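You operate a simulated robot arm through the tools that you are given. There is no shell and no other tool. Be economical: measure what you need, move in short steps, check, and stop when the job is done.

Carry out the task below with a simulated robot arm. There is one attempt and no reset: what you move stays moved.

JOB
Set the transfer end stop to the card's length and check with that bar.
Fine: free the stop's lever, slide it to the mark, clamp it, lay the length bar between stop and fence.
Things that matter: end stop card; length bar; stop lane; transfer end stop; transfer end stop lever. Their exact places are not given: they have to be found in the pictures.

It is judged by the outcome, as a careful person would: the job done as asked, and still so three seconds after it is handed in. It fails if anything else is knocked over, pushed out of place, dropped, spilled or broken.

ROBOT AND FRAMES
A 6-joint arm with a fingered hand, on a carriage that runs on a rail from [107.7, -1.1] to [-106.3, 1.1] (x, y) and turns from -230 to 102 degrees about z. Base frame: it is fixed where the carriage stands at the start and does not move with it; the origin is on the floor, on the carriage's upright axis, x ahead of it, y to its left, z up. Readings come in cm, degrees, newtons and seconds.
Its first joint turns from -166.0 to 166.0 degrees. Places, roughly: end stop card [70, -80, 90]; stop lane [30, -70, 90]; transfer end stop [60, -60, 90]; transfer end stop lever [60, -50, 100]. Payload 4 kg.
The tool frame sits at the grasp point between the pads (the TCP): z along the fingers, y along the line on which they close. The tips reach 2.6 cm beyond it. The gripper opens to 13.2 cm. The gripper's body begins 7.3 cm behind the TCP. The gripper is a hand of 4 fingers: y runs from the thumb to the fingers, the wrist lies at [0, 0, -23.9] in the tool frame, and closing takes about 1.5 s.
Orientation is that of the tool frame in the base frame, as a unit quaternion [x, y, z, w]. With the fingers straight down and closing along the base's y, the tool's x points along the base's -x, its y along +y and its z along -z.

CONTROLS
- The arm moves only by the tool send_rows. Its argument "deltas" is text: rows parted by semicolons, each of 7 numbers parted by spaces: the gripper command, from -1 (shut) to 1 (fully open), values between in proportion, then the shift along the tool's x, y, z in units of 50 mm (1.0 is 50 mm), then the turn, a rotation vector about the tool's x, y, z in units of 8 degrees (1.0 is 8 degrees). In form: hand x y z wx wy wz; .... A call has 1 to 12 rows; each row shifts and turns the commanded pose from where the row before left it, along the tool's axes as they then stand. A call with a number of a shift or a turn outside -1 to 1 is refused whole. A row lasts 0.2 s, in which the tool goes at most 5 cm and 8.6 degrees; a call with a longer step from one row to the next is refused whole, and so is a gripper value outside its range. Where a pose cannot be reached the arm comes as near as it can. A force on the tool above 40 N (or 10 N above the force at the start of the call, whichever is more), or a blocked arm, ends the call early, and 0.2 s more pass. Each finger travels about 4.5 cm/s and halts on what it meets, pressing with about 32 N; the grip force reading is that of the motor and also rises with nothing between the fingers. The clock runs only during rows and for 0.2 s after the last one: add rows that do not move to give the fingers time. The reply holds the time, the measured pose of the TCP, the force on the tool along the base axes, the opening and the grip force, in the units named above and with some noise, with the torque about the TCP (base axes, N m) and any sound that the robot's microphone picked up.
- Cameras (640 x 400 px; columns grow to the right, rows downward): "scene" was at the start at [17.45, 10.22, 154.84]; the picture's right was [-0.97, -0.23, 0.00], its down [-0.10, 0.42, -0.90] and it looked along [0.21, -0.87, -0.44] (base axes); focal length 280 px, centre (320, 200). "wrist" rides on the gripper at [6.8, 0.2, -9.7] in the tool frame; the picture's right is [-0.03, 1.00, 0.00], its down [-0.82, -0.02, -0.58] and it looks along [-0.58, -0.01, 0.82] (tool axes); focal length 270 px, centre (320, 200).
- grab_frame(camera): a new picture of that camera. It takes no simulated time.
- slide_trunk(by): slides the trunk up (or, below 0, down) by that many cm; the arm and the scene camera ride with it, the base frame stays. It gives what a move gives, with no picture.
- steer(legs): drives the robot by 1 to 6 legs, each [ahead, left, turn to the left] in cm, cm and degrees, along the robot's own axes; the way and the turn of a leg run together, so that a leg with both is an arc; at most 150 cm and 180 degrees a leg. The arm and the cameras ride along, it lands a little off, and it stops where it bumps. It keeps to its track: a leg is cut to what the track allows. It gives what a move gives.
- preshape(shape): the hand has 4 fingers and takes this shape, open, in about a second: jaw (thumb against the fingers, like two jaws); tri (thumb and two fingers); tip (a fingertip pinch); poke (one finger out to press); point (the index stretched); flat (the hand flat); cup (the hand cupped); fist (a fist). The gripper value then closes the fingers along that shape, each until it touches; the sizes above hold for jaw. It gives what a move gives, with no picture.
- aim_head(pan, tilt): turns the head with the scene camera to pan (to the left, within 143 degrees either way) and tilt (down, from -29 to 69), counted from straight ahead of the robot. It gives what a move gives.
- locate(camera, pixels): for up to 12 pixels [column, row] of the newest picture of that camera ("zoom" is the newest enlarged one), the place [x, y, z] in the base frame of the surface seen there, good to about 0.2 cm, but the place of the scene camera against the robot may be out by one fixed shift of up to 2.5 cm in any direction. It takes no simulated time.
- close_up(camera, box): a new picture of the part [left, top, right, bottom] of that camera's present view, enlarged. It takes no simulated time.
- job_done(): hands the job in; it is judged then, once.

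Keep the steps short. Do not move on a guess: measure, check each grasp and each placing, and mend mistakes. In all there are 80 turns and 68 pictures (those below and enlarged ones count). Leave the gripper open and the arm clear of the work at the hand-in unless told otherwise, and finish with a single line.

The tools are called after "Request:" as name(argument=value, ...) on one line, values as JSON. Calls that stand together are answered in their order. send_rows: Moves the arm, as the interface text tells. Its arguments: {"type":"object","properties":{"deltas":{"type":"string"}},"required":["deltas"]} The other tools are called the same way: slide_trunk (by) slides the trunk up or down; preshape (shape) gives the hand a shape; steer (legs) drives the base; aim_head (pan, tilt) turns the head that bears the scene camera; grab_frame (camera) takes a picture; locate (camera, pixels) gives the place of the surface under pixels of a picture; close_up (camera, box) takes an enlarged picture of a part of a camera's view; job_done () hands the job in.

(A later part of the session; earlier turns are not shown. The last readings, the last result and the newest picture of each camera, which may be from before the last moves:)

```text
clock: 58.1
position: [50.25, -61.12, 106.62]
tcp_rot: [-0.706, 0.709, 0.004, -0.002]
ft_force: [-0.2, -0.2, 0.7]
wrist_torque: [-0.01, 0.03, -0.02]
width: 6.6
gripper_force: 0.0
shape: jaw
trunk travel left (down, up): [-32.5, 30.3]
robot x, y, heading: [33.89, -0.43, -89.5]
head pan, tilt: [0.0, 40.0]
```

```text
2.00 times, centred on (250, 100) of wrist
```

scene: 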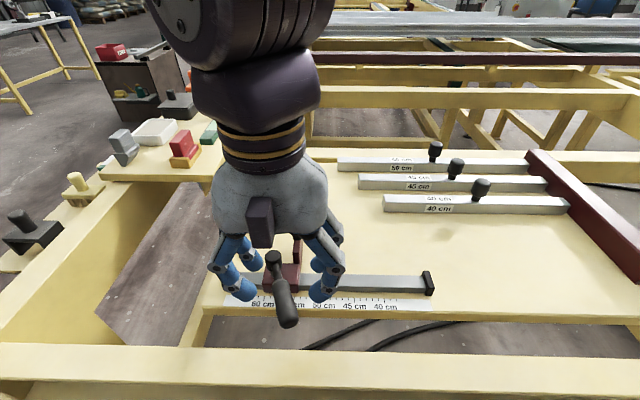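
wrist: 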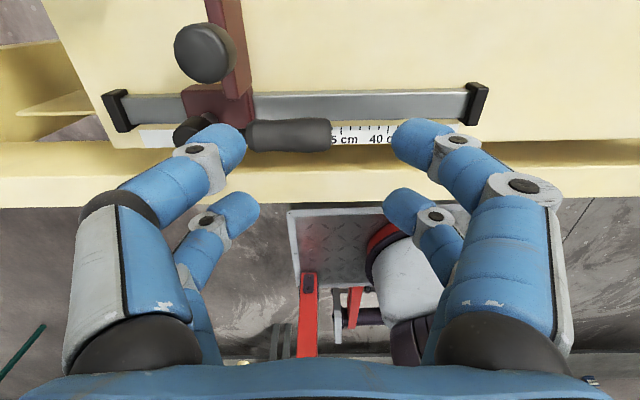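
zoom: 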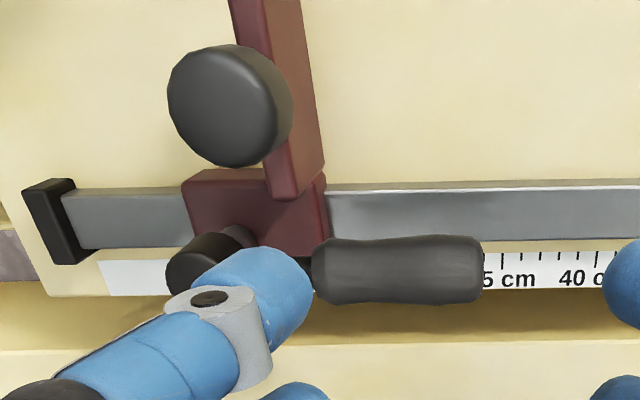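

The stop's face is at x≈56.6 and the knob's centre at about (57.2,-66), top z≈99. I move above the knob.

Request:
send_rows(deltas="0.1 0.33 -0.46 0 0 0 0;0.1 0.33 -0.46 0 0 0 0;0.1 0.33 -0.46 0 0 0 0;0.1 0 0 0.4 0 0 0;0.1 0 0 0 0 0 0")

Request:
close_up(camera="scene", box=[180, 180, 380, 320])

Request:
grab_frame(camera="wrist")

```text
clock: 59.3
position: [57.21, -66.26, 104.6]
tcp_rot: [-0.707, 0.708, 0.005, -0.002]
ft_force: [0.2, 0.2, 0.2]
wrist_torque: [0.02, 0.0, -0.03]
width: 7.21
gripper_force: 0.1
shape: jaw
trunk travel left (down, up): [-32.5, 30.3]
robot x, y, heading: [33.69, 0.03, -89.1]
head pan, tilt: [0.0, 40.0]
```

```text
2.86 times, centred on (280, 250) of scene
```

zoom: 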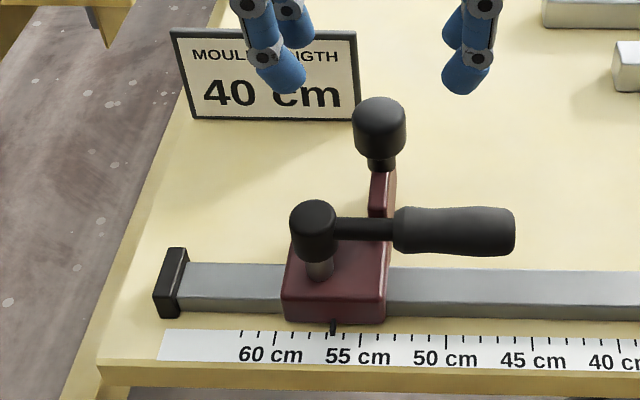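

```text
36 pictures are left
```

wrist: 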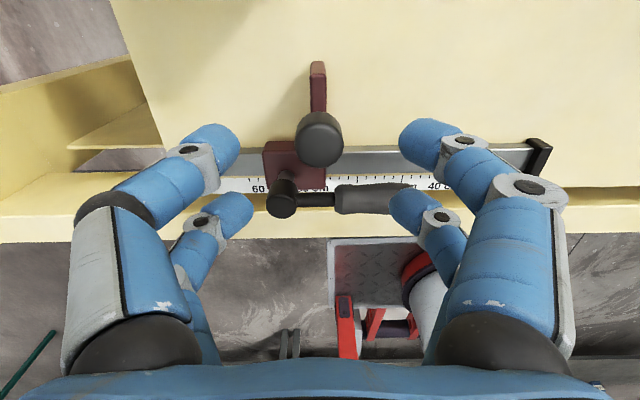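

The pointer reads 56.6, same as the face's x, so the fence face lies at about x=0. The knob is centred between the fingers; I go down 6.3 cm and close on it.

Request:
send_rows(deltas="0.1 -0.06 0 0.42 0 0 0;0.1 0 0 0.42 0 0 0;0.1 0 0 0.42 0 0 0;0.1 0 0 0 0 0 0;-0.7 0 0 0 0 0 0;-0.7 0 0 0 0 0 0;-0.7 0 0 0 0 0 0;-0.7 0 0 0 0 0 0;-0.7 0 0 0 0 0 0")

Request:
close_up(camera="scene", box=[180, 180, 380, 320])

```text
clock: 61.3
position: [57.27, -65.98, 98.28]
tcp_rot: [0.707, -0.707, -0.006, 0.001]
ft_force: [-0.2, -0.8, -0.3]
wrist_torque: [-0.02, 0.04, 0.0]
width: 2.01
gripper_force: 0.0
shape: jaw
trunk travel left (down, up): [-32.5, 30.3]
robot x, y, heading: [34.08, -0.56, -89.3]
head pan, tilt: [0.0, 40.0]
```

```text
2.86 times, centred on (280, 250) of scene
```

zoom: 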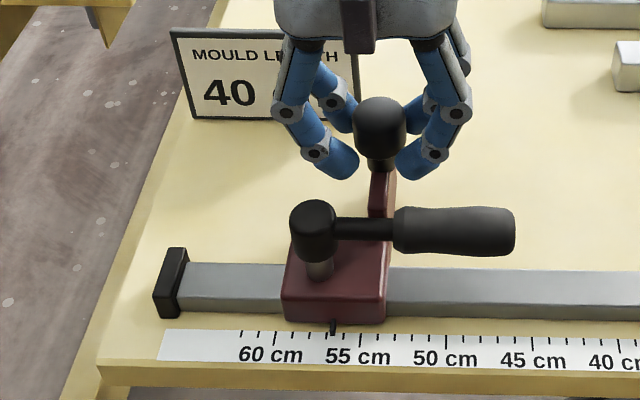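

The tips have gone under the knob, around its stem, with no load. I close fully onto the stem.

Request:
send_rows(deltas="-1 0 0 0 0 0 0;-1 0 0 0 0 0 0;-1 0 0 0 0 0 0;-1 0 0 0 0 0 0")

Request:
grab_frame(camera="wrist")

```text
clock: 62.3
position: [57.12, -65.85, 98.25]
tcp_rot: [0.707, -0.707, -0.005, 0.002]
ft_force: [-2.1, 4.3, -12.3]
wrist_torque: [0.1, 0.02, -0.03]
width: 0.11
gripper_force: 32.4
shape: jaw
trunk travel left (down, up): [-32.5, 30.3]
robot x, y, heading: [34.16, -0.34, -89.3]
head pan, tilt: [0.0, 40.0]
```

```text
34 pictures are left
```

wrist: 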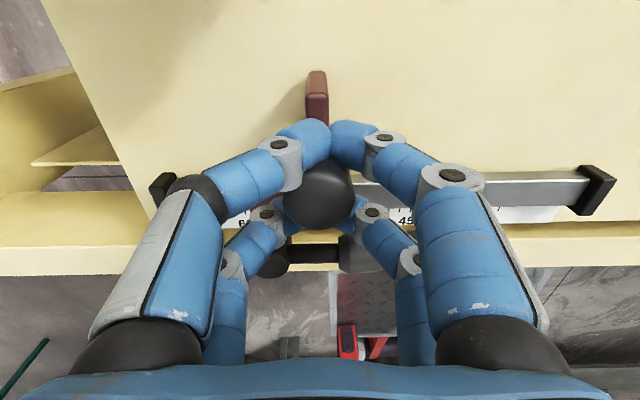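

The tips closed before and behind the stem instead of gripping. I open, rise 1.8 cm and close on the knob itself.

Request:
send_rows(deltas="-0.2 0 0 0 0 0 0;-0.2 0 0 0 0 0 0;-0.2 0 0 0 0 0 0;-0.2 0 0 -0.36 0 0 0;-0.2 0 0 0 0 0 0;-1 0 0 0 0 0 0;-1 0 0 0 0 0 0;-1 0 0 0 0 0 0;-1 0 0 0 0 0 0;-1 0 0 0 0 0 0;-1 0 0 0 0 0 0")

Request:
grab_frame(camera="wrist")

```text
clock: 64.7
position: [57.32, -65.91, 100.04]
tcp_rot: [0.708, -0.707, -0.006, 0.0]
ft_force: [2.3, -0.3, -6.7]
wrist_torque: [-0.11, 0.12, 0.14]
width: 1.99
gripper_force: 32.3
shape: jaw
trunk travel left (down, up): [-32.5, 30.3]
robot x, y, heading: [34.12, -0.34, -89.2]
head pan, tilt: [0.0, 40.0]
```

```text
33 pictures are left
```

wrist: 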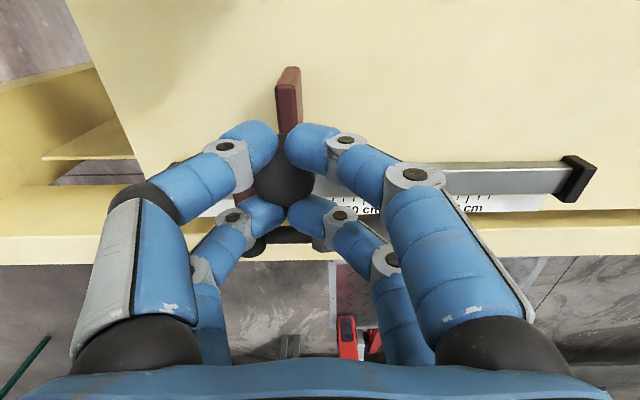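

The knob is held by all four fingers. I slide slowly to -x by 3 cm and read the force.

Request:
send_rows(deltas="-1 0 0.15 0 0 0 0;-1 0 0.15 0 0 0 0;-1 0 0.15 0 0 0 0;-1 0 0.15 0 0 0 0;-1 0 0 0 0 0 0")

Request:
close_up(camera="scene", box=[200, 180, 440, 320])

```text
clock: 65.9
position: [54.18, -65.86, 100.13]
tcp_rot: [-0.707, 0.707, 0.006, -0.001]
ft_force: [1.8, -2.7, -9.0]
wrist_torque: [-0.17, 0.17, 0.13]
width: 1.96
gripper_force: 32.4
shape: jaw
trunk travel left (down, up): [-32.5, 30.3]
robot x, y, heading: [33.95, -0.17, -89.3]
head pan, tilt: [0.0, 40.0]
```

```text
2.67 times, centred on (320, 250) of scene
```

zoom: 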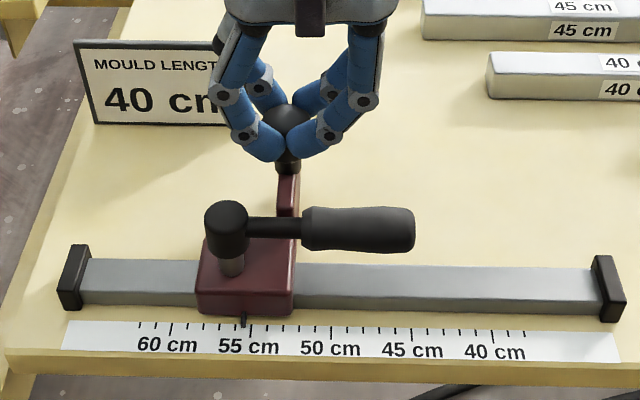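

The stop slides freely; the pointer reads 55.4 at TCP x=54.2. I slide 14.8 cm more to -x.

Request:
send_rows(deltas="-1 0 0.25 0 0 0 0;-1 0 0.25 0 0 0 0;-1 0 0.25 0 0 0 0;-1 0 0.25 0 0 0 0;-1 0 0.25 0 0 0 0;-1 0 0.25 0 0 0 0;-1 0 0.25 0 0 0 0;-1 0 0.25 0 0 0 0;-1 0 0.25 0 0 0 0;-1 0 0.25 0 0 0 0;-1 0 0.25 0 0 0 0;-1 0 0.21 0 0 0 0")

Request:
close_up(camera="scene", box=[340, 240, 440, 310])

```text
clock: 68.5
position: [39.29, -65.75, 100.11]
tcp_rot: [0.707, -0.707, -0.006, 0.0]
ft_force: [2.6, 27.5, -19.7]
wrist_torque: [0.47, 0.27, 0.39]
width: 1.61
gripper_force: 32.2
shape: jaw
trunk travel left (down, up): [-32.5, 30.3]
robot x, y, heading: [34.03, -0.1, -89.1]
head pan, tilt: [0.0, 40.0]
```

```text
5.71 times, centred on (390, 275) of scene
```

zoom: 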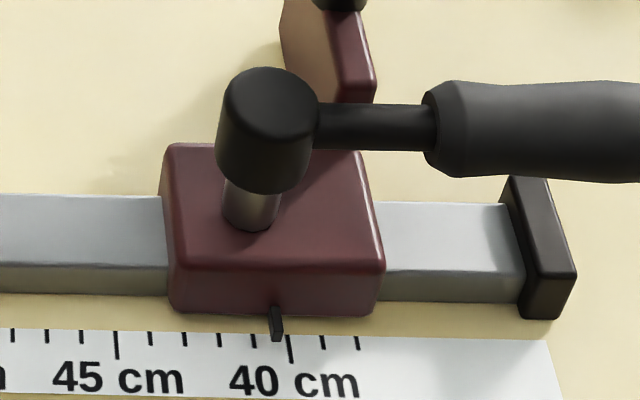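

The pointer reads about 40.35. A 27 N side load has built up in the grip, so I open, see how it stands, then nudge.

Request:
send_rows(deltas="-0.4 0 0 0 0 0 0;-0.4 0 0 0 0 0 0;-0.4 0 0 0 0 0 0;-0.4 0 0 0 0 0 0")

Request:
grab_frame(camera="wrist")

Request:
close_up(camera="scene", box=[360, 270, 410, 305])

```text
clock: 69.5
position: [39.34, -65.84, 100.29]
tcp_rot: [0.707, -0.707, -0.005, 0.001]
ft_force: [-2.0, 19.6, -2.7]
wrist_torque: [0.35, 0.16, 0.52]
width: 3.75
gripper_force: 0.2
shape: jaw
trunk travel left (down, up): [-32.5, 30.3]
robot x, y, heading: [34.04, -0.44, -89.1]
head pan, tilt: [0.0, 40.0]
```

```text
30 pictures are left
```

wrist: 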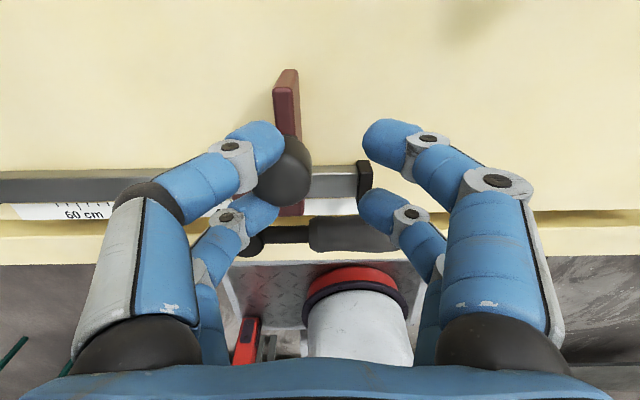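

```text
11.43 times, centred on (385, 288) of scene
```

zoom: 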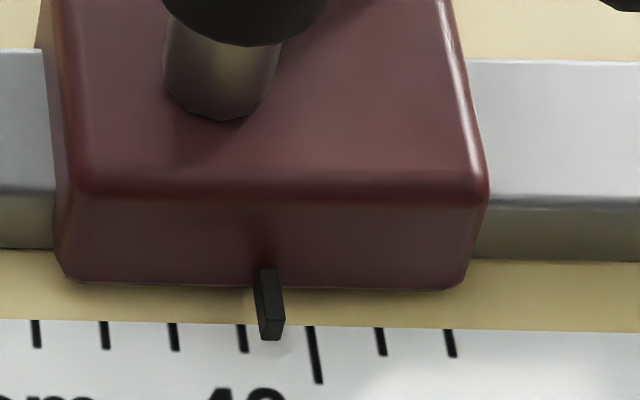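

The pointer stands near 40.6. The +x fingers still touch the knob with a 20 N y load. I shift +y 0.3 cm to relieve it, and push 0.5 cm to -x.

Request:
send_rows(deltas="-0.4 -0.06 0 0 0 0 0;-0.4 0 0 0 0 0 0;-0.4 0 0.05 0 0 0 0;-0.4 0 0.05 0 0 0 0;-0.4 0 0 0 0 0 0")

Request:
close_up(camera="scene", box=[360, 270, 410, 305])

```text
clock: 70.7
position: [38.88, -65.66, 100.3]
tcp_rot: [0.707, -0.707, -0.003, 0.002]
ft_force: [3.1, -12.3, 4.2]
wrist_torque: [-0.24, -0.14, -0.39]
width: 4.03
gripper_force: 0.0
shape: jaw
trunk travel left (down, up): [-32.5, 30.3]
robot x, y, heading: [33.88, 0.14, -89.2]
head pan, tilt: [0.0, 40.0]
```

```text
11.43 times, centred on (385, 288) of scene
```

zoom: 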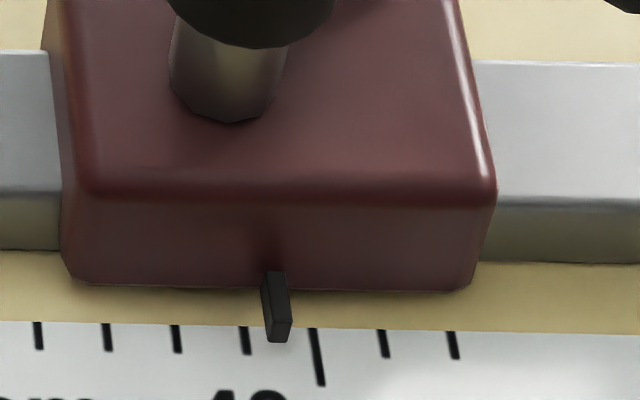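

It moved a little: about 40.5 now. I push 0.5 cm more.

Request:
send_rows(deltas="-0.4 0.03 0.05 0 0 0 0;-0.4 0 0.05 0 0 0 0;-0.4 0 0 0 0 0 0;-0.4 0 0 0 0 0 0")

Request:
close_up(camera="scene", box=[360, 270, 410, 305])

```text
clock: 71.7
position: [38.44, -65.69, 100.23]
tcp_rot: [-0.707, 0.707, 0.005, -0.001]
ft_force: [2.7, -3.3, 6.2]
wrist_torque: [-0.11, -0.15, -0.07]
width: 4.06
gripper_force: 0.1
shape: jaw
trunk travel left (down, up): [-32.5, 30.3]
robot x, y, heading: [34.31, -0.14, -89.3]
head pan, tilt: [0.0, 40.0]
```

```text
11.43 times, centred on (385, 288) of scene
```

zoom: 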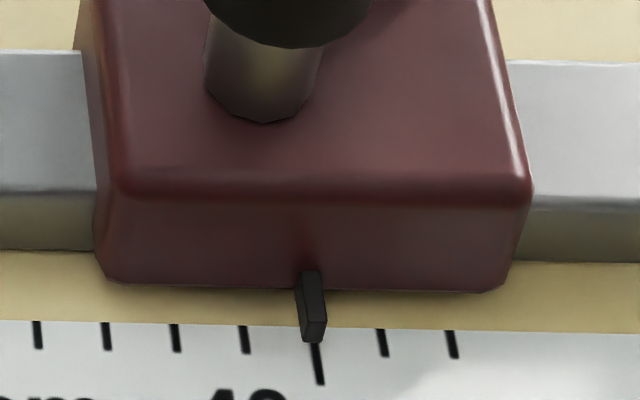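

The pointer now stands on the 40 mark (315 against 317 px). I ease back, open and lift clear of the knob.

Request:
send_rows(deltas="0 0 -0.04 0 0 0 0;0.2 0 0 0 0 0 0;0.2 0 0 0 0 0 0;0.2 0 0 0 0 0 0;0.2 0 0 -0.5 0 0 0;0.2 0 0 -0.5 0 0 0;0.2 0 0 -0.4 0 0 0;0.2 0 0 0 0 0 0")

Request:
close_up(camera="scene", box=[360, 270, 410, 305])

Request:
grab_frame(camera="wrist")

```text
clock: 73.5
position: [38.73, -65.92, 107.42]
tcp_rot: [-0.707, 0.707, 0.005, -0.001]
ft_force: [0.8, -0.8, 0.6]
wrist_torque: [0.01, 0.01, 0.03]
width: 7.92
gripper_force: 0.0
shape: jaw
trunk travel left (down, up): [-32.5, 30.3]
robot x, y, heading: [34.08, -0.4, -89.3]
head pan, tilt: [0.0, 40.0]
```

```text
11.43 times, centred on (385, 288) of scene
```

zoom: 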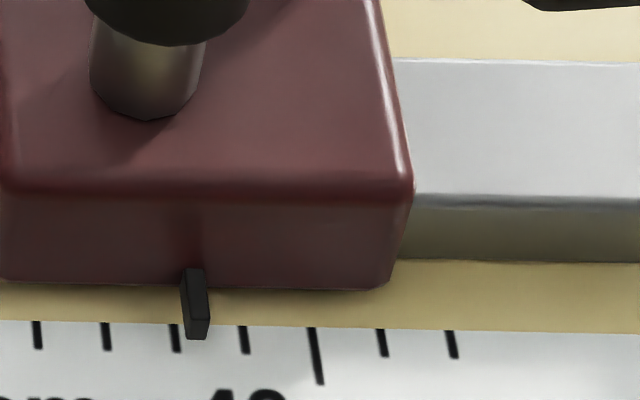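

```text
25 pictures are left
```

wrist: 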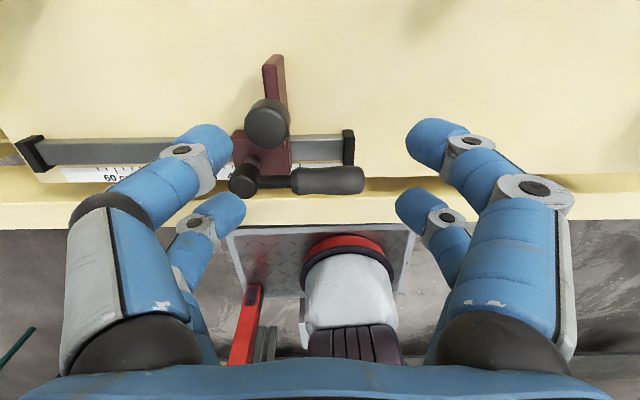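

Opening dragged the very free stop back to 41.7. Better plan: grip the lever handle itself firmly, bring the stop to 40 with it, and clamp it in the same grip. I first shift the robot 12 cm to -x for better arm room, then yaw the tool so it closes along y.

Request:
steer(legs=[[0, -12, 0]])

Request:
send_rows(deltas="0 0 0 0 0 0 -1;0 0 0 0 0 0 -1;0 0 0 0 0 0 -1;0 0 0 0 0 0 -1;0 0 0 0 0 0 -1;0 0 0 0 0 0 -1;0 0 0 0 0 0 -1;0 0 0 0 0 0 -1;0 0 0 0 0 0 -1;0 0 0 0 0 0 -1;0 0 0 0 0 0 -1;0 0 0 0 0 0 -0.25")

Request:
grab_frame(camera="wrist")

```text
clock: 74.7
position: [26.46, -65.82, 107.35]
tcp_rot: [-0.707, 0.708, 0.004, -0.001]
ft_force: [0.5, 0.2, 0.1]
wrist_torque: [-0.02, -0.03, -0.03]
width: 7.91
gripper_force: 0.1
shape: jaw
trunk travel left (down, up): [-32.5, 30.3]
robot x, y, heading: [21.95, -0.05, -89.4]
head pan, tilt: [0.0, 40.0]
```

```text
clock: 77.3
position: [26.6, -65.7, 107.39]
tcp_rot: [1.0, -0.001, -0.005, -0.002]
ft_force: [0.2, -0.5, -0.3]
wrist_torque: [-0.01, 0.01, -0.01]
width: 6.66
gripper_force: 0.0
shape: jaw
trunk travel left (down, up): [-32.5, 30.3]
robot x, y, heading: [22.35, -0.1, -89.2]
head pan, tilt: [0.0, 40.0]
```

```text
24 pictures are left
```

wrist: 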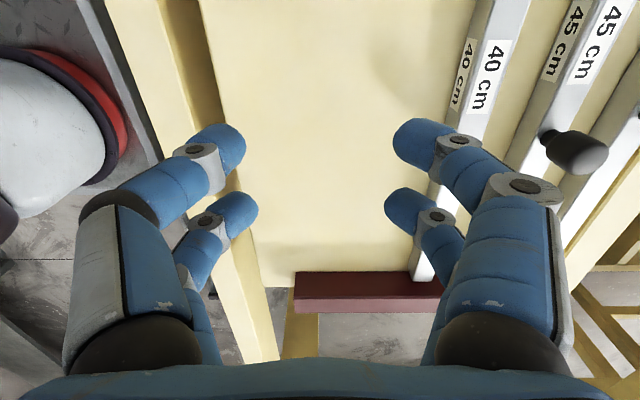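

The fence is in view here: I measure its face and the bar's end (no camera shift in this view).

Request:
locate(camera="wrist", pixels=[[350, 274], [350, 280], [350, 286], [350, 292], [350, 302], [350, 310], [424, 275], [490, 60], [470, 60]])

```text
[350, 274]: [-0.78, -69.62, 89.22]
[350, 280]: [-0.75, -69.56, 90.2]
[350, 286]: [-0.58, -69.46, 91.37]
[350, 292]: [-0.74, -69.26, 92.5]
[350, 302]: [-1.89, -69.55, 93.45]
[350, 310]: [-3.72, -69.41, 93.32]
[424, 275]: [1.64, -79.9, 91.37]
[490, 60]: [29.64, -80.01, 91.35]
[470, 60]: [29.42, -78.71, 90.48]
```

The fence face is at x≈-0.7. I move above the handle (expected near x 37.5, y -60) and look.

Request:
send_rows(deltas="-0.1 0.55 -0.285 0 0 0 0;-0.1 0.55 -0.285 0 0 0 0;-0.1 0.55 -0.285 0 0 0 0;-0.1 0.55 -0.285 0 0 0 0;-0.1 0 0 0 0 0 0;-0.1 0 0 0 0 0 0")

Request:
grab_frame(camera="wrist")

```text
clock: 78.7
position: [37.82, -60.06, 107.2]
tcp_rot: [1.0, -0.002, -0.005, -0.002]
ft_force: [-0.5, 0.0, -0.2]
wrist_torque: [-0.02, -0.06, -0.03]
width: 5.99
gripper_force: 0.0
shape: jaw
trunk travel left (down, up): [-32.5, 30.3]
robot x, y, heading: [22.05, -0.11, -89.3]
head pan, tilt: [0.0, 40.0]
```

```text
23 pictures are left
```

wrist: 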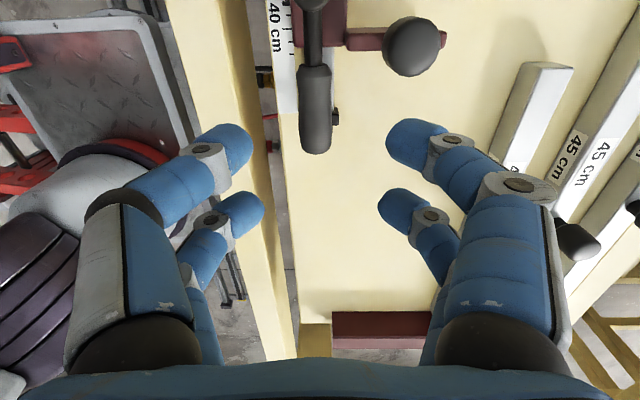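

I measure handle, stop face and fence in this one picture.

Request:
locate(camera="wrist", pixels=[[316, 140], [315, 100], [313, 75], [313, 20], [358, 46], [358, 50], [338, 40], [375, 318], [375, 324], [375, 312], [290, 12], [292, 55]])

Request:
close_up(camera="wrist", box=[240, 0, 400, 100])

```text
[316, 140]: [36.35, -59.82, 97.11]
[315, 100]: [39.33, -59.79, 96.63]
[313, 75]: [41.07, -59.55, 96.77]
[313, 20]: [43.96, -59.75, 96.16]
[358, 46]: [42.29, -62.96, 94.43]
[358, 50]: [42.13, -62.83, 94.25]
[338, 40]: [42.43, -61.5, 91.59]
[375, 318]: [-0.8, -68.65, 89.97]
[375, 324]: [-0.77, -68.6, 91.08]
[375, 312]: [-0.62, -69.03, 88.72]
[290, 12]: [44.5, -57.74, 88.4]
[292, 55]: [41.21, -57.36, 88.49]
```

```text
4.00 times, centred on (320, 50) of wrist
```

zoom: 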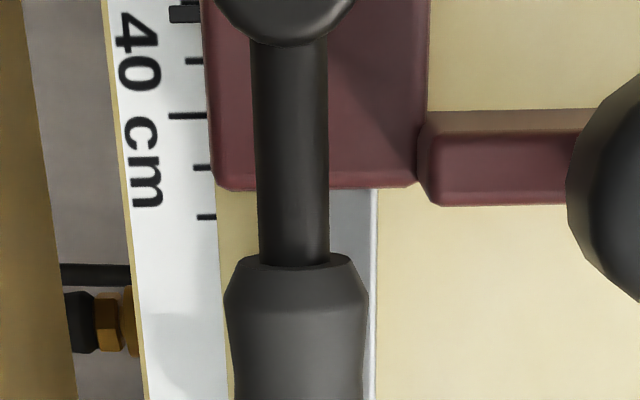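

The pointer reads 41.9 here. To cross-check scale against fence, I take a scene picture and enlarge it.

Request:
close_up(camera="scene", box=[240, 150, 560, 350])

```text
2.00 times, centred on (400, 250) of scene
```

zoom: 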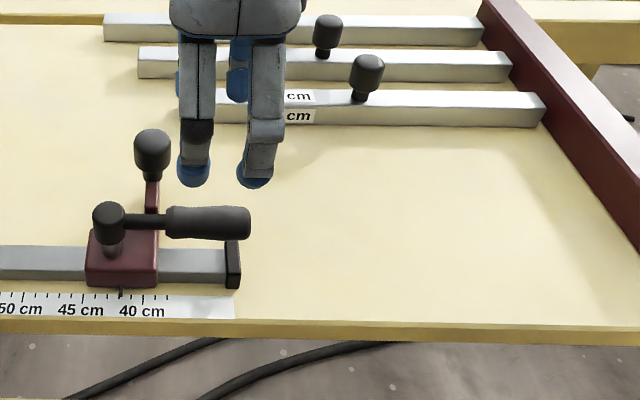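

Request:
locate(camera="zoom", pixels=[[590, 180], [580, 172], [620, 225], [565, 140], [542, 116], [160, 245], [158, 275], [157, 200], [141, 297], [543, 110], [118, 287], [81, 296]])

```text
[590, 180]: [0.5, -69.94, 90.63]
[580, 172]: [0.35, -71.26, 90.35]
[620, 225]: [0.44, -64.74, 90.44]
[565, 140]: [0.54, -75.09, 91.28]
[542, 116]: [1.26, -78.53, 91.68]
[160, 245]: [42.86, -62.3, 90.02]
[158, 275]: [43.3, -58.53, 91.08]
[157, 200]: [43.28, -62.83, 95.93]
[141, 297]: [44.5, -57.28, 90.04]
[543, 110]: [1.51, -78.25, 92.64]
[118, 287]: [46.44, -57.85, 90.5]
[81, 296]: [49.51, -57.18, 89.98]
```

Readings agree that the pointer is near 42. I lower onto the handle (z 96.6) and close on it.

Request:
send_rows(deltas="-0.1 0.04 -0.06 0.53 0 0 0;-0.1 0 0 0.53 0 0 0;-0.1 0 0 0.53 0 0 0;-0.1 0 0 0.53 0 0 0;-0.1 0 0 0 0 0 0;-1 0 0 0 0 0 0;-1 0 0 0 0 0 0;-1 0 0 0 0 0 0;-1 0 0 0 0 0 0;-1 0 0 0 0 0 0")

Request:
grab_frame(camera="wrist")

```text
clock: 80.9
position: [37.7, -59.85, 96.53]
tcp_rot: [1.0, -0.002, -0.005, -0.005]
ft_force: [0.0, 1.6, -34.5]
wrist_torque: [-0.03, -0.05, 0.02]
width: 1.5
gripper_force: 31.6
shape: jaw
trunk travel left (down, up): [-32.5, 30.3]
robot x, y, heading: [21.92, -0.26, -89.6]
head pan, tilt: [0.0, 40.0]
```

```text
20 pictures are left
```

wrist: 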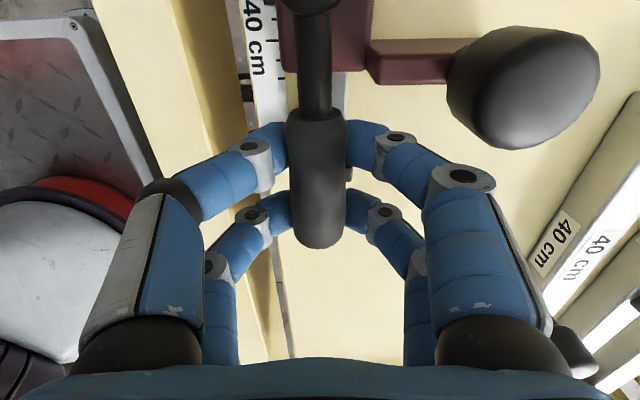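

The fingers cup the handle from below with a 34 N vertical load. I rise 1 cm to centre the grip and relieve it.

Request:
send_rows(deltas="-0.9 0 0 -0.1 0 0 0;-0.9 0 0 -0.1 0 0 0;-0.9 0 0 0 0 0 0")

```text
clock: 81.2
position: [37.61, -59.6, 96.5]
tcp_rot: [1.0, -0.002, -0.006, -0.007]
ft_force: [2.4, -2.2, -30.4]
wrist_torque: [-0.18, -0.02, -0.1]
width: 1.38
gripper_force: 32.2
shape: jaw
trunk travel left (down, up): [-32.5, 30.3]
robot x, y, heading: [21.77, -0.06, -89.3]
head pan, tilt: [0.0, 40.0]
stopped in row 1: the force on the tool passed its limit at 52 N (the readings are from after the stop); the commanded pose is now the measured one
```

Lifting pulls on the handle. I open, rise 1.1 cm, and close again nearer its middle.

Request:
send_rows(deltas="-0.3 0 0 0 0 0 0;-0.3 0 0 0 0 0 0;-0.3 0 0 0 0 0 0;-0.3 0 0.02 -0.24 0 0 0;-0.3 0 0 0 0 0 0;-0.9 0 0 0 0 0 0;-0.9 0 0 0 0 0 0;-0.9 0 0 0 0 0 0;-0.9 0 0 0 0 0 0")

```text
clock: 83.2
position: [37.57, -59.61, 97.97]
tcp_rot: [1.0, -0.002, -0.006, -0.005]
ft_force: [0.1, -0.2, -1.3]
wrist_torque: [-0.04, 0.03, 0.02]
width: 1.92
gripper_force: 32.2
shape: jaw
trunk travel left (down, up): [-32.5, 30.3]
robot x, y, heading: [22.17, -0.34, -89.5]
head pan, tilt: [0.0, 40.0]
```

A clean, balanced grip now. I draw the stop 1.8 cm to -x by the handle and read the pointer.

Request:
send_rows(deltas="-0.9 -0.09 0 0 0 0 0;-0.9 -0.09 0 0 0 0 0;-0.9 -0.09 0 0 0 0 0;-0.9 -0.09 0 0 0 0 0;-0.9 0 0 0 0 0 0")

Request:
close_up(camera="scene", box=[280, 265, 340, 307])

```text
clock: 84.4
position: [35.81, -59.66, 98.0]
tcp_rot: [1.0, -0.001, -0.005, -0.005]
ft_force: [2.4, -0.1, -13.9]
wrist_torque: [-0.12, 0.04, -0.02]
width: 1.91
gripper_force: 32.0
shape: jaw
trunk travel left (down, up): [-32.5, 30.3]
robot x, y, heading: [22.0, -0.35, -89.4]
head pan, tilt: [0.0, 40.0]
```

```text
9.52 times, centred on (310, 286) of scene
```

zoom: 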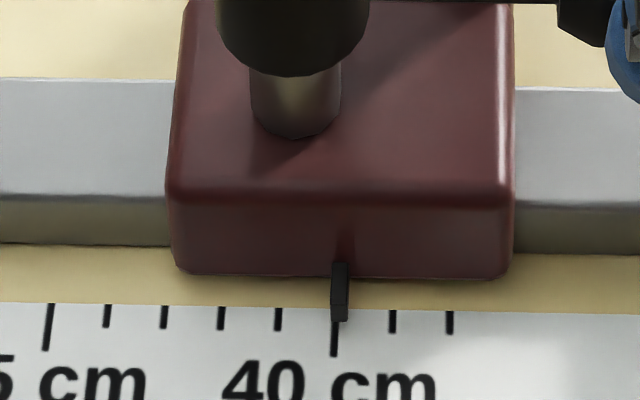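

The pointer reads 39.9-40.0. Holding the handle, I now turn it back clockwise about its pivot (44.1,-59.7), radius 8.3 cm, first 36 degrees.

Request:
send_rows(deltas="-0.9 0.004 -0.116 0 0 0 0.5;-0.9 0.004 -0.116 0 0 0 0.5;-0.9 0.004 -0.116 0 0 0 0.5;-0.9 0.004 -0.116 0 0 0 0.5;-0.9 0.004 -0.116 0 0 0 0.5;-0.9 0.004 -0.116 0 0 0 0.5;-0.9 0.004 -0.116 0 0 0 0.5;-0.9 0.004 -0.116 0 0 0 0.5;-0.9 0.004 -0.116 0 0 0 0.5;-0.9 0 0 0 0 0 0")

Request:
close_up(camera="scene", box=[270, 251, 350, 307])

```text
clock: 86.6
position: [37.45, -54.92, 97.98]
tcp_rot: [0.95, -0.311, -0.007, -0.003]
ft_force: [2.8, -4.8, -7.5]
wrist_torque: [-0.2, 0.1, -0.25]
width: 1.84
gripper_force: 31.5
shape: jaw
trunk travel left (down, up): [-32.5, 30.3]
robot x, y, heading: [22.36, -0.26, -89.3]
head pan, tilt: [0.0, 40.0]
```

```text
7.14 times, centred on (310, 279) of scene
```

zoom: 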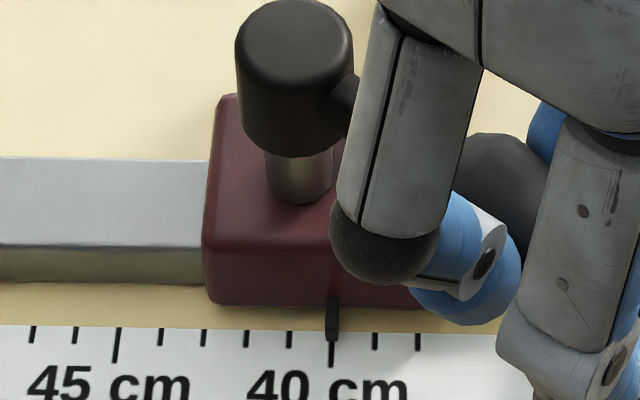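

The pointer is exactly on 40. I turn the rest.

Request:
send_rows(deltas="-0.9 0.004 -0.116 0 0 0 0.5;-0.9 0.004 -0.116 0 0 0 0.5;-0.9 0.004 -0.116 0 0 0 0.5;-0.9 0.004 -0.116 0 0 0 0.5;-0.9 0.004 -0.116 0 0 0 0.5;-0.9 0.004 -0.116 0 0 0 0.5;-0.9 0.004 -0.116 0 0 0 0.5;-0.9 0.004 -0.116 0 0 0 0.5;-0.9 0.004 -0.116 0 0 0 0.5;-0.9 0 0 0 0 0 0")

Request:
close_up(camera="scene", box=[270, 251, 350, 307])

```text
clock: 88.7
position: [41.57, -52.01, 98.08]
tcp_rot: [0.809, -0.588, -0.005, 0.002]
ft_force: [-6.9, -16.2, 0.2]
wrist_torque: [-0.28, 0.38, 0.29]
width: 1.7
gripper_force: 31.5
shape: jaw
trunk travel left (down, up): [-32.5, 30.3]
robot x, y, heading: [22.16, -0.31, -89.3]
head pan, tilt: [0.0, 40.0]
stopped in row 10: the force on the tool passed its limit at 41 N (the readings are from after the stop); the commanded pose is now the measured one
```

```text
7.14 times, centred on (310, 279) of scene
```

zoom: 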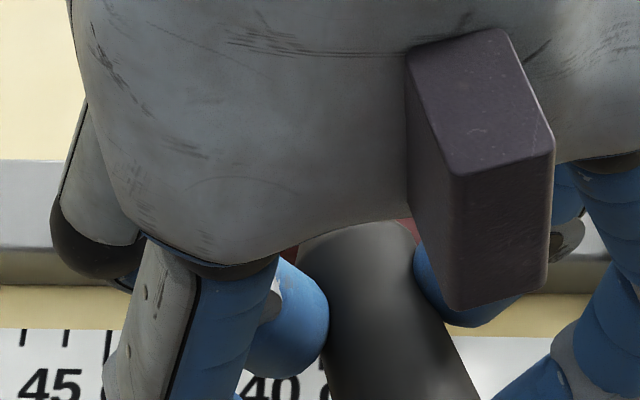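

The lever met its end near 108 degrees, as it stood at the start. I open the fingers a little and lift out.

Request:
send_rows(deltas="-0.2 0 0 0 0 0 0;-0.2 0 0 0 0 0 0;-0.2 0 0 0 0 0 0;-0.2 0 0 -0.5 0 0 0;-0.2 0 0 -0.8 0 0 0;-0.2 0 0 -0.8 0 0 0;-0.2 0 0 0 0 0 0")

Request:
grab_frame(camera="wrist")

```text
clock: 90.3
position: [41.83, -51.9, 108.9]
tcp_rot: [0.809, -0.588, -0.006, 0.0]
ft_force: [-0.3, 0.5, -0.4]
wrist_torque: [0.0, -0.02, -0.02]
width: 5.23
gripper_force: 0.0
shape: jaw
trunk travel left (down, up): [-32.5, 30.3]
robot x, y, heading: [22.0, -0.27, -89.5]
head pan, tilt: [0.0, 40.0]
```

```text
16 pictures are left
```

wrist: 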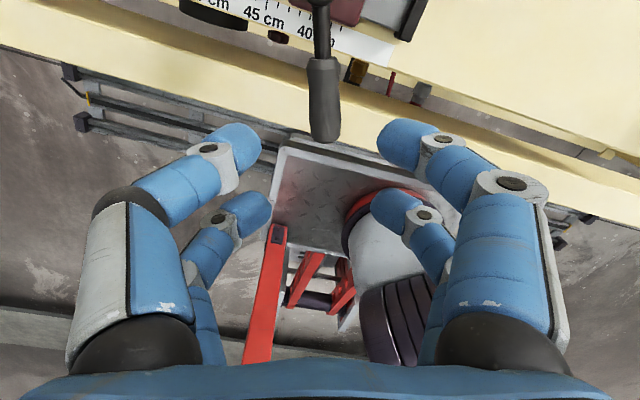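

The lever stays at its closed angle. I rotate the tool to -90 degrees and travel high to above the 40 cm bar's knob, then check the pointer.

Request:
send_rows(deltas="-0.1 0 0 0 0 0 1;-0.1 0 0 0 0 0 1;-0.1 0 0 0 0 0 0.25;-0.1 0.68 0.545 0 0 0 0;-0.1 0.68 0.545 0 0 0 0;-0.1 0.68 0.545 0 0 0 0;-0.1 0.68 0.545 0 0 0 0;-0.1 0.68 0.545 0 0 0 0;-0.1 0.68 0.545 0 0 0 0;-0.1 0.68 0.545 0 0 0 0;-0.1 0.4 0.4 0 0 0 0;-0.1 0 0 0 0 0 0")

Request:
close_up(camera="scene", box=[270, 180, 430, 310])

Request:
grab_frame(camera="wrist")

```text
clock: 92.9
position: [20.56, -77.53, 108.8]
tcp_rot: [-0.707, 0.707, 0.006, -0.002]
ft_force: [0.7, 0.6, -0.8]
wrist_torque: [0.0, 0.0, 0.01]
width: 5.92
gripper_force: 0.0
shape: jaw
trunk travel left (down, up): [-32.5, 30.3]
robot x, y, heading: [21.85, -0.22, -89.1]
head pan, tilt: [0.0, 40.0]
```

```text
3.08 times, centred on (350, 245) of scene
```

zoom: 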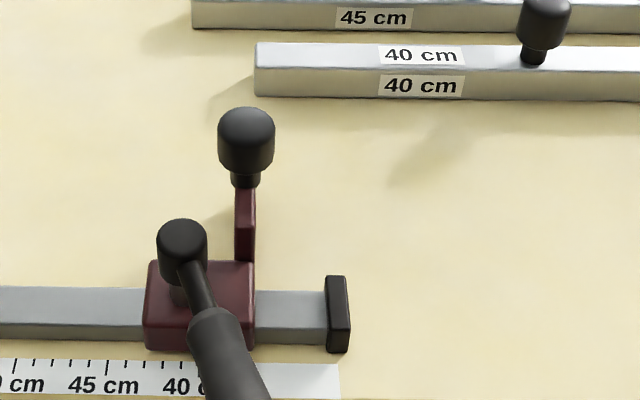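

```text
14 pictures are left
```

wrist: 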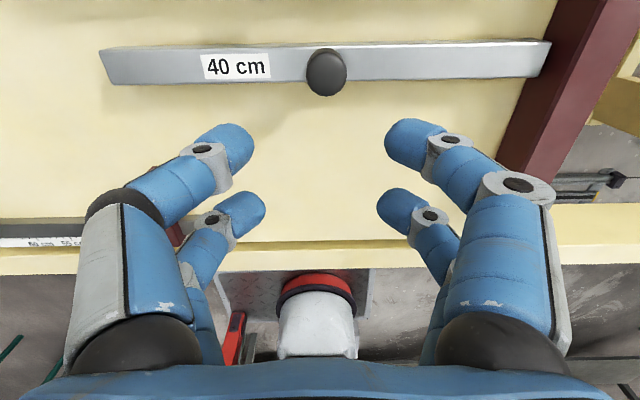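

The stop stands as set, with the lever closed. I measure knob, bar ends and fence.

Request:
locate(camera="wrist", pixels=[[326, 66], [326, 80], [110, 82], [106, 55], [528, 75], [545, 45], [524, 120], [540, 80], [512, 150], [230, 80]])

Request:
locate(camera="zoom", pixels=[[255, 210], [254, 285], [257, 68], [254, 300], [246, 205]])

```text
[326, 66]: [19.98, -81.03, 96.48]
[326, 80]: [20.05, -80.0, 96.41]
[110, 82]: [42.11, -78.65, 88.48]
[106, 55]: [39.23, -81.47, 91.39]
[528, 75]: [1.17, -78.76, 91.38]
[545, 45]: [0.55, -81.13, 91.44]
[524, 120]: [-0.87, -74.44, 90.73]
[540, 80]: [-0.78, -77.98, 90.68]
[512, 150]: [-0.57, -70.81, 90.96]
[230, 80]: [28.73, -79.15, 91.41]
```

```text
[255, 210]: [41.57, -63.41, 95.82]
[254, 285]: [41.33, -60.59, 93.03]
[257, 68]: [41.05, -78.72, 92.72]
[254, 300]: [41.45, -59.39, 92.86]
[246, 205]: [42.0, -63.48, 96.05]
```

Knob centre is (20.0,-80.0), top z≈96.5; bar spans x≈0.2..40. I go down on the knob to z 97.3 and close.

Request:
send_rows(deltas="-0.1 0.25 0.05 0 0 0 0;-0.1 0.24 0.05 0 0 0 0;-0.1 0 0 0.55 0 0 0;-0.1 0 0 0.55 0 0 0;-0.1 0 0 0.6 0 0 0;-0.1 0 0 0.6 0 0 0;-0.1 0 0 0 0 0 0;-1 0 0 0 0 0 0;-1 0 0 0 0 0 0;-1 0 0 0 0 0 0;-1 0 0 0 0 0 0;-1 0 0 0 0 0 0")

Request:
grab_frame(camera="wrist")

```text
clock: 95.5
position: [19.87, -80.01, 97.06]
tcp_rot: [0.707, -0.707, -0.005, 0.002]
ft_force: [0.9, -0.2, -0.9]
wrist_torque: [0.02, 0.03, 0.0]
width: 0.26
gripper_force: 31.9
shape: jaw
trunk travel left (down, up): [-32.5, 30.3]
robot x, y, heading: [22.04, -0.32, -89.3]
head pan, tilt: [0.0, 40.0]
```

```text
13 pictures are left
```

wrist: 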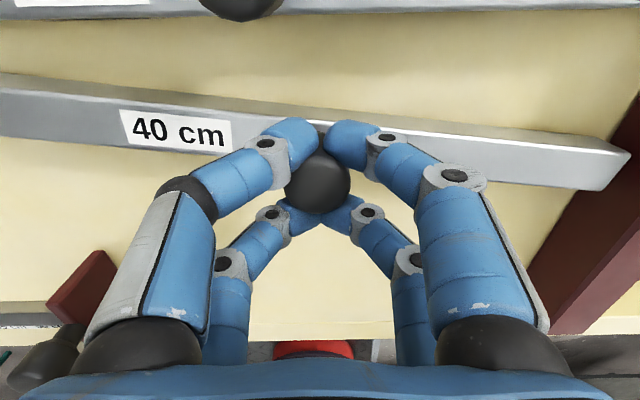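

The tips went under the knob again and the bar yawed a few degrees. I open, rise 0.9 cm and close on the knob's sides.

Request:
send_rows(deltas="-0.3 0 0 0 0 0 0;-0.3 0 0 0 0 0 0;-0.3 0 0 0 0 0 0;-0.3 0 0 -0.18 0 0 0;-0.3 0 0 0 0 0 0;-1 0 0 0 0 0 0;-1 0 0 0 0 0 0;-1 0 0 0 0 0 0;-1 0 0 0 0 0 0;-1 0 0 0 0 0 0")

Request:
grab_frame(camera="wrist")

```text
clock: 97.7
position: [19.89, -80.17, 97.95]
tcp_rot: [-0.707, 0.707, 0.006, -0.002]
ft_force: [-0.8, 1.2, 0.1]
wrist_torque: [-0.02, 0.1, 0.01]
width: 1.55
gripper_force: 31.9
shape: jaw
trunk travel left (down, up): [-32.5, 30.3]
robot x, y, heading: [21.96, -0.41, -89.3]
head pan, tilt: [0.0, 40.0]
```

```text
12 pictures are left
```

wrist: 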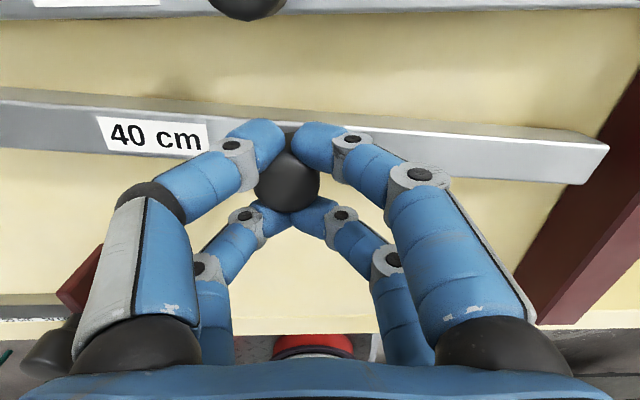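

All four fingers hold the knob. I measure the bar's yaw and its end position.

Request:
locate(camera="wrist", pixels=[[20, 143], [90, 150], [430, 170], [570, 180], [605, 155], [585, 175], [60, 105], [500, 140], [560, 240]])

```text
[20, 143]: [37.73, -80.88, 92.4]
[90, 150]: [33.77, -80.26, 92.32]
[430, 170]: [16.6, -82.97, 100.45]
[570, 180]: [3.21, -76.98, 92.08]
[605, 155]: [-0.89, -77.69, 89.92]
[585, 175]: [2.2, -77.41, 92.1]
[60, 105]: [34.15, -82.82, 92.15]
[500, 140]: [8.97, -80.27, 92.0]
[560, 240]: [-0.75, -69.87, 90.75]
```

The bar hangs about 0.8 cm up and is yawed -6.2 degrees. I turn it back by 6.2 degrees, lift 0.4 cm, move +y 6 cm, and measure again.

Request:
send_rows(deltas="-1 0 0 -0.04 0 0 -0.26;-1 0 0 -0.04 0 0 -0.26;-1 0 0 0 0 0 -0.26;-1 -0.2 -0.02 0 0 0 0;-1 -0.25 -0.025 0 0 0 0;-1 -0.25 -0.025 0 0 0 0;-1 -0.25 -0.025 0 0 0 0;-1 -0.2 -0.02 0 0 0 0;-1 0 0 0 0 0 0")

Request:
grab_frame(camera="wrist")

```text
clock: 99.7
position: [19.98, -74.4, 98.43]
tcp_rot: [0.745, -0.668, -0.007, 0.003]
ft_force: [0.2, -0.5, -5.4]
wrist_torque: [0.01, 0.06, 0.02]
width: 1.55
gripper_force: 31.5
shape: jaw
trunk travel left (down, up): [-32.5, 30.3]
robot x, y, heading: [22.36, -0.37, -89.4]
head pan, tilt: [0.0, 40.0]
```

```text
11 pictures are left
```

wrist: 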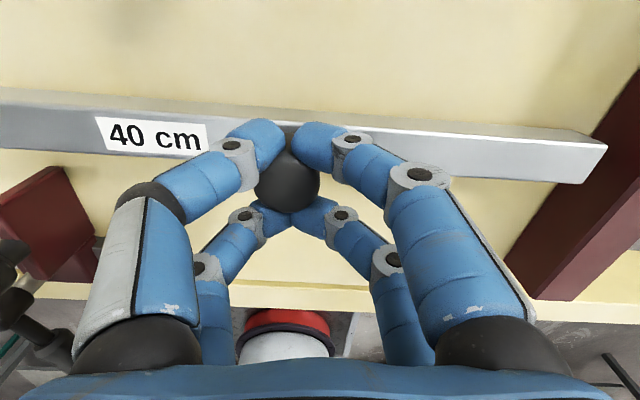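

The bar turned with the hand and weighs about 5 N. I measure again, including the stop's plate at left.

Request:
locate(camera="wrist", pixels=[[20, 143], [90, 149], [570, 178], [600, 152], [590, 168], [60, 105], [500, 140], [570, 240], [90, 240], [75, 185], [60, 168], [530, 290]])

Request:
close_up(camera="scene", box=[280, 160, 580, 320])

```text
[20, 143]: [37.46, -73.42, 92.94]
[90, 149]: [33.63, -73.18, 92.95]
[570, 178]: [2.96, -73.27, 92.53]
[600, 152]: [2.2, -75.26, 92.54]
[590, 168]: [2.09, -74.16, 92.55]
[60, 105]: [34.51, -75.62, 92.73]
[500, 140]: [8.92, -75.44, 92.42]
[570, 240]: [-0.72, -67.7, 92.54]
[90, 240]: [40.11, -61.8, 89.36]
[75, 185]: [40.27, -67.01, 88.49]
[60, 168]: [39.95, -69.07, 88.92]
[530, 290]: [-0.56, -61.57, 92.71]
```

```text
2.13 times, centred on (430, 240) of scene
```

zoom: 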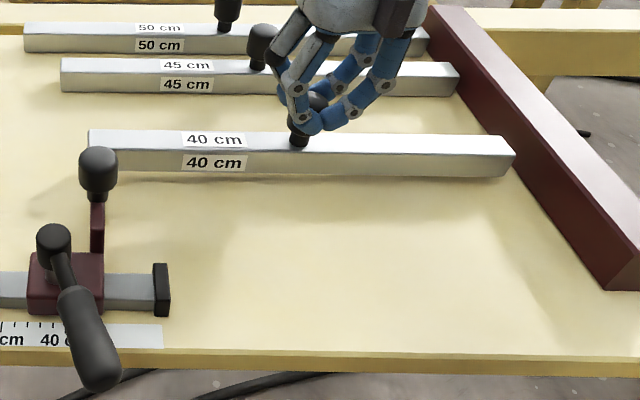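

The yaw is right now. I verify the ends in the scene view to get the needed -x shift.

Request:
locate(camera="zoom", pixels=[[91, 140], [92, 148], [511, 155], [513, 165], [510, 172], [560, 220], [600, 270], [530, 165], [104, 235], [103, 275]])

```text
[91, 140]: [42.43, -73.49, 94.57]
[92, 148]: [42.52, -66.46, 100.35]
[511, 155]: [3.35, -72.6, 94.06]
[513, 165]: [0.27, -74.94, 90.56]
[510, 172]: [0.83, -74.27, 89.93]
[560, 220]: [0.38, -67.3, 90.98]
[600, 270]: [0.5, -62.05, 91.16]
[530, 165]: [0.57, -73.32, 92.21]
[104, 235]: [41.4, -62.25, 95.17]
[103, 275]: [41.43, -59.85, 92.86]
```

Equal clearance at both ends needs a shift of -1.95 cm in x. I do that, then move +y 8.4 cm into the gap, low, watching the force.

Request:
send_rows(deltas="-1 -0.0215 0.194 0 0 0 0;-1 -0.0215 0.194 0 0 0 0;-1 0 0 0 0 0 0;-1 -0.279 -0.03 0 0 0 0;-1 -0.279 -0.03 0 0 0 0;-1 -0.279 -0.03 0 0 0 0;-1 -0.279 -0.03 0 0 0 0;-1 -0.279 -0.03 0 0 0 0;-1 -0.279 -0.03 0 0 0 0;-1 0 0 0 0 0 0")

Request:
close_up(camera="scene", box=[280, 180, 580, 340])

```text
clock: 101.9
position: [18.0, -65.97, 98.54]
tcp_rot: [0.744, -0.668, -0.006, 0.002]
ft_force: [-0.7, 0.4, -4.9]
wrist_torque: [0.0, 0.05, 0.0]
width: 1.56
gripper_force: 31.9
shape: jaw
trunk travel left (down, up): [-32.5, 30.3]
robot x, y, heading: [22.13, -0.54, -89.6]
head pan, tilt: [0.0, 40.0]
```

```text
2.13 times, centred on (430, 260) of scene
```

zoom: 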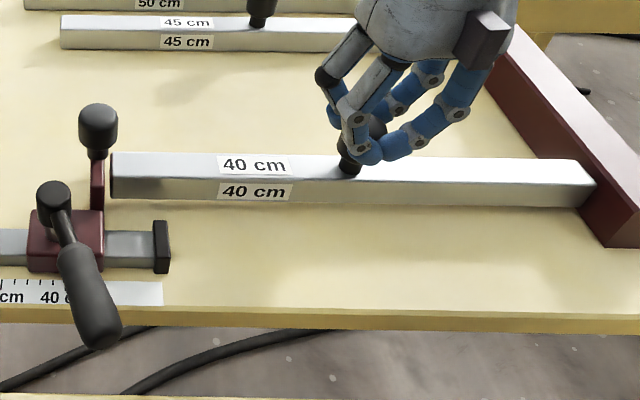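

The bar lies in the gap with clearance at both ends. I lower 1.2 cm until it rests on the table.

Request:
send_rows(deltas="-1 0 0 0.08 0 0 0;-1 0 0 0.08 0 0 0;-1 0 0 0.06 0 0 0;-1 0 0 0 0 0 0")

Request:
send_rows(deltas="-1 0 0 0.04 0 0 0;-1 0 0 0 0 0 0")

```text
clock: 102.9
position: [18.02, -65.84, 97.34]
tcp_rot: [0.745, -0.668, -0.006, 0.002]
ft_force: [0.5, 0.0, -5.0]
wrist_torque: [-0.02, 0.07, -0.03]
width: 1.52
gripper_force: 31.8
shape: jaw
trunk travel left (down, up): [-32.5, 30.3]
robot x, y, heading: [21.79, -0.23, -89.4]
head pan, tilt: [0.0, 40.0]
```

```text
clock: 103.5
position: [17.95, -65.84, 97.21]
tcp_rot: [0.744, -0.668, -0.006, 0.001]
ft_force: [0.4, -0.2, -3.7]
wrist_torque: [0.02, 0.11, -0.02]
width: 1.53
gripper_force: 32.1
shape: jaw
trunk travel left (down, up): [-32.5, 30.3]
robot x, y, heading: [21.71, -0.2, -89.5]
head pan, tilt: [0.0, 40.0]
```

Contact is just beginning (weight down to 3.7 N). A little more, then I open slightly and read.

Request:
send_rows(deltas="-1 0 0 0.04 0 0 0;-1 0 0 0.02 0 0 0;-1 0 0 0 0 0 0")

Request:
send_rows(deltas="-0.7 0 0 0 0 0 0;-0.6 0 0 0 0 0 0;-0.6 0 0 0 0 0 0")

Request:
grab_frame(camera="wrist")

```text
clock: 104.3
position: [17.89, -65.92, 97.08]
tcp_rot: [0.744, -0.668, -0.005, 0.003]
ft_force: [-0.8, 6.2, 30.3]
wrist_torque: [0.07, -0.31, 0.17]
width: 1.59
gripper_force: 32.0
shape: jaw
trunk travel left (down, up): [-32.5, 30.3]
robot x, y, heading: [22.17, -0.3, -89.2]
head pan, tilt: [0.0, 40.0]
```

```text
clock: 105.1
position: [17.91, -65.78, 96.91]
tcp_rot: [0.744, -0.668, -0.006, 0.001]
ft_force: [2.5, 3.8, 11.3]
wrist_torque: [0.0, -0.28, 0.1]
width: 2.77
gripper_force: 0.1
shape: jaw
trunk travel left (down, up): [-32.5, 30.3]
robot x, y, heading: [22.03, 0.21, -89.4]
head pan, tilt: [0.0, 40.0]
```

```text
8 pictures are left
```

wrist: 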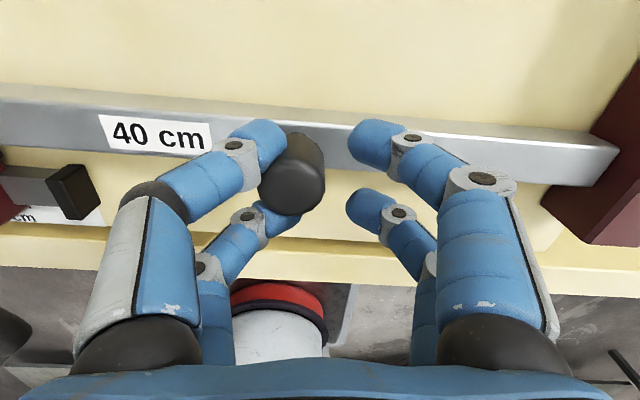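

The -x fingers have let go and the bar stayed put; the +x ones still touch. I ease up 0.3 cm and open slowly.

Request:
send_rows(deltas="-0.6 0 0 -0.03 0 0 0;-0.6 0 0 -0.03 0 0 0;-0.5 0 0 0 0 0 0;-0.45 0 0 0 0 0 0;-0.4 0 0 0 0 0 0;-0.4 0 0 0 0 0 0")

Request:
close_up(camera="scene", box=[310, 220, 470, 320])

```text
clock: 106.5
position: [17.85, -65.95, 97.07]
tcp_rot: [0.744, -0.668, -0.007, 0.001]
ft_force: [-0.5, 0.3, -4.1]
wrist_torque: [-0.05, 0.11, 0.05]
width: 3.94
gripper_force: 0.1
shape: jaw
trunk travel left (down, up): [-32.5, 30.3]
robot x, y, heading: [22.02, 0.08, -89.6]
head pan, tilt: [0.0, 40.0]
```

```text
4.00 times, centred on (390, 270) of scene
```

zoom: 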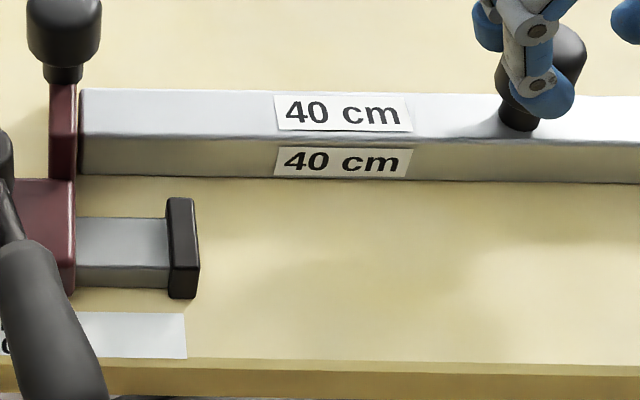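

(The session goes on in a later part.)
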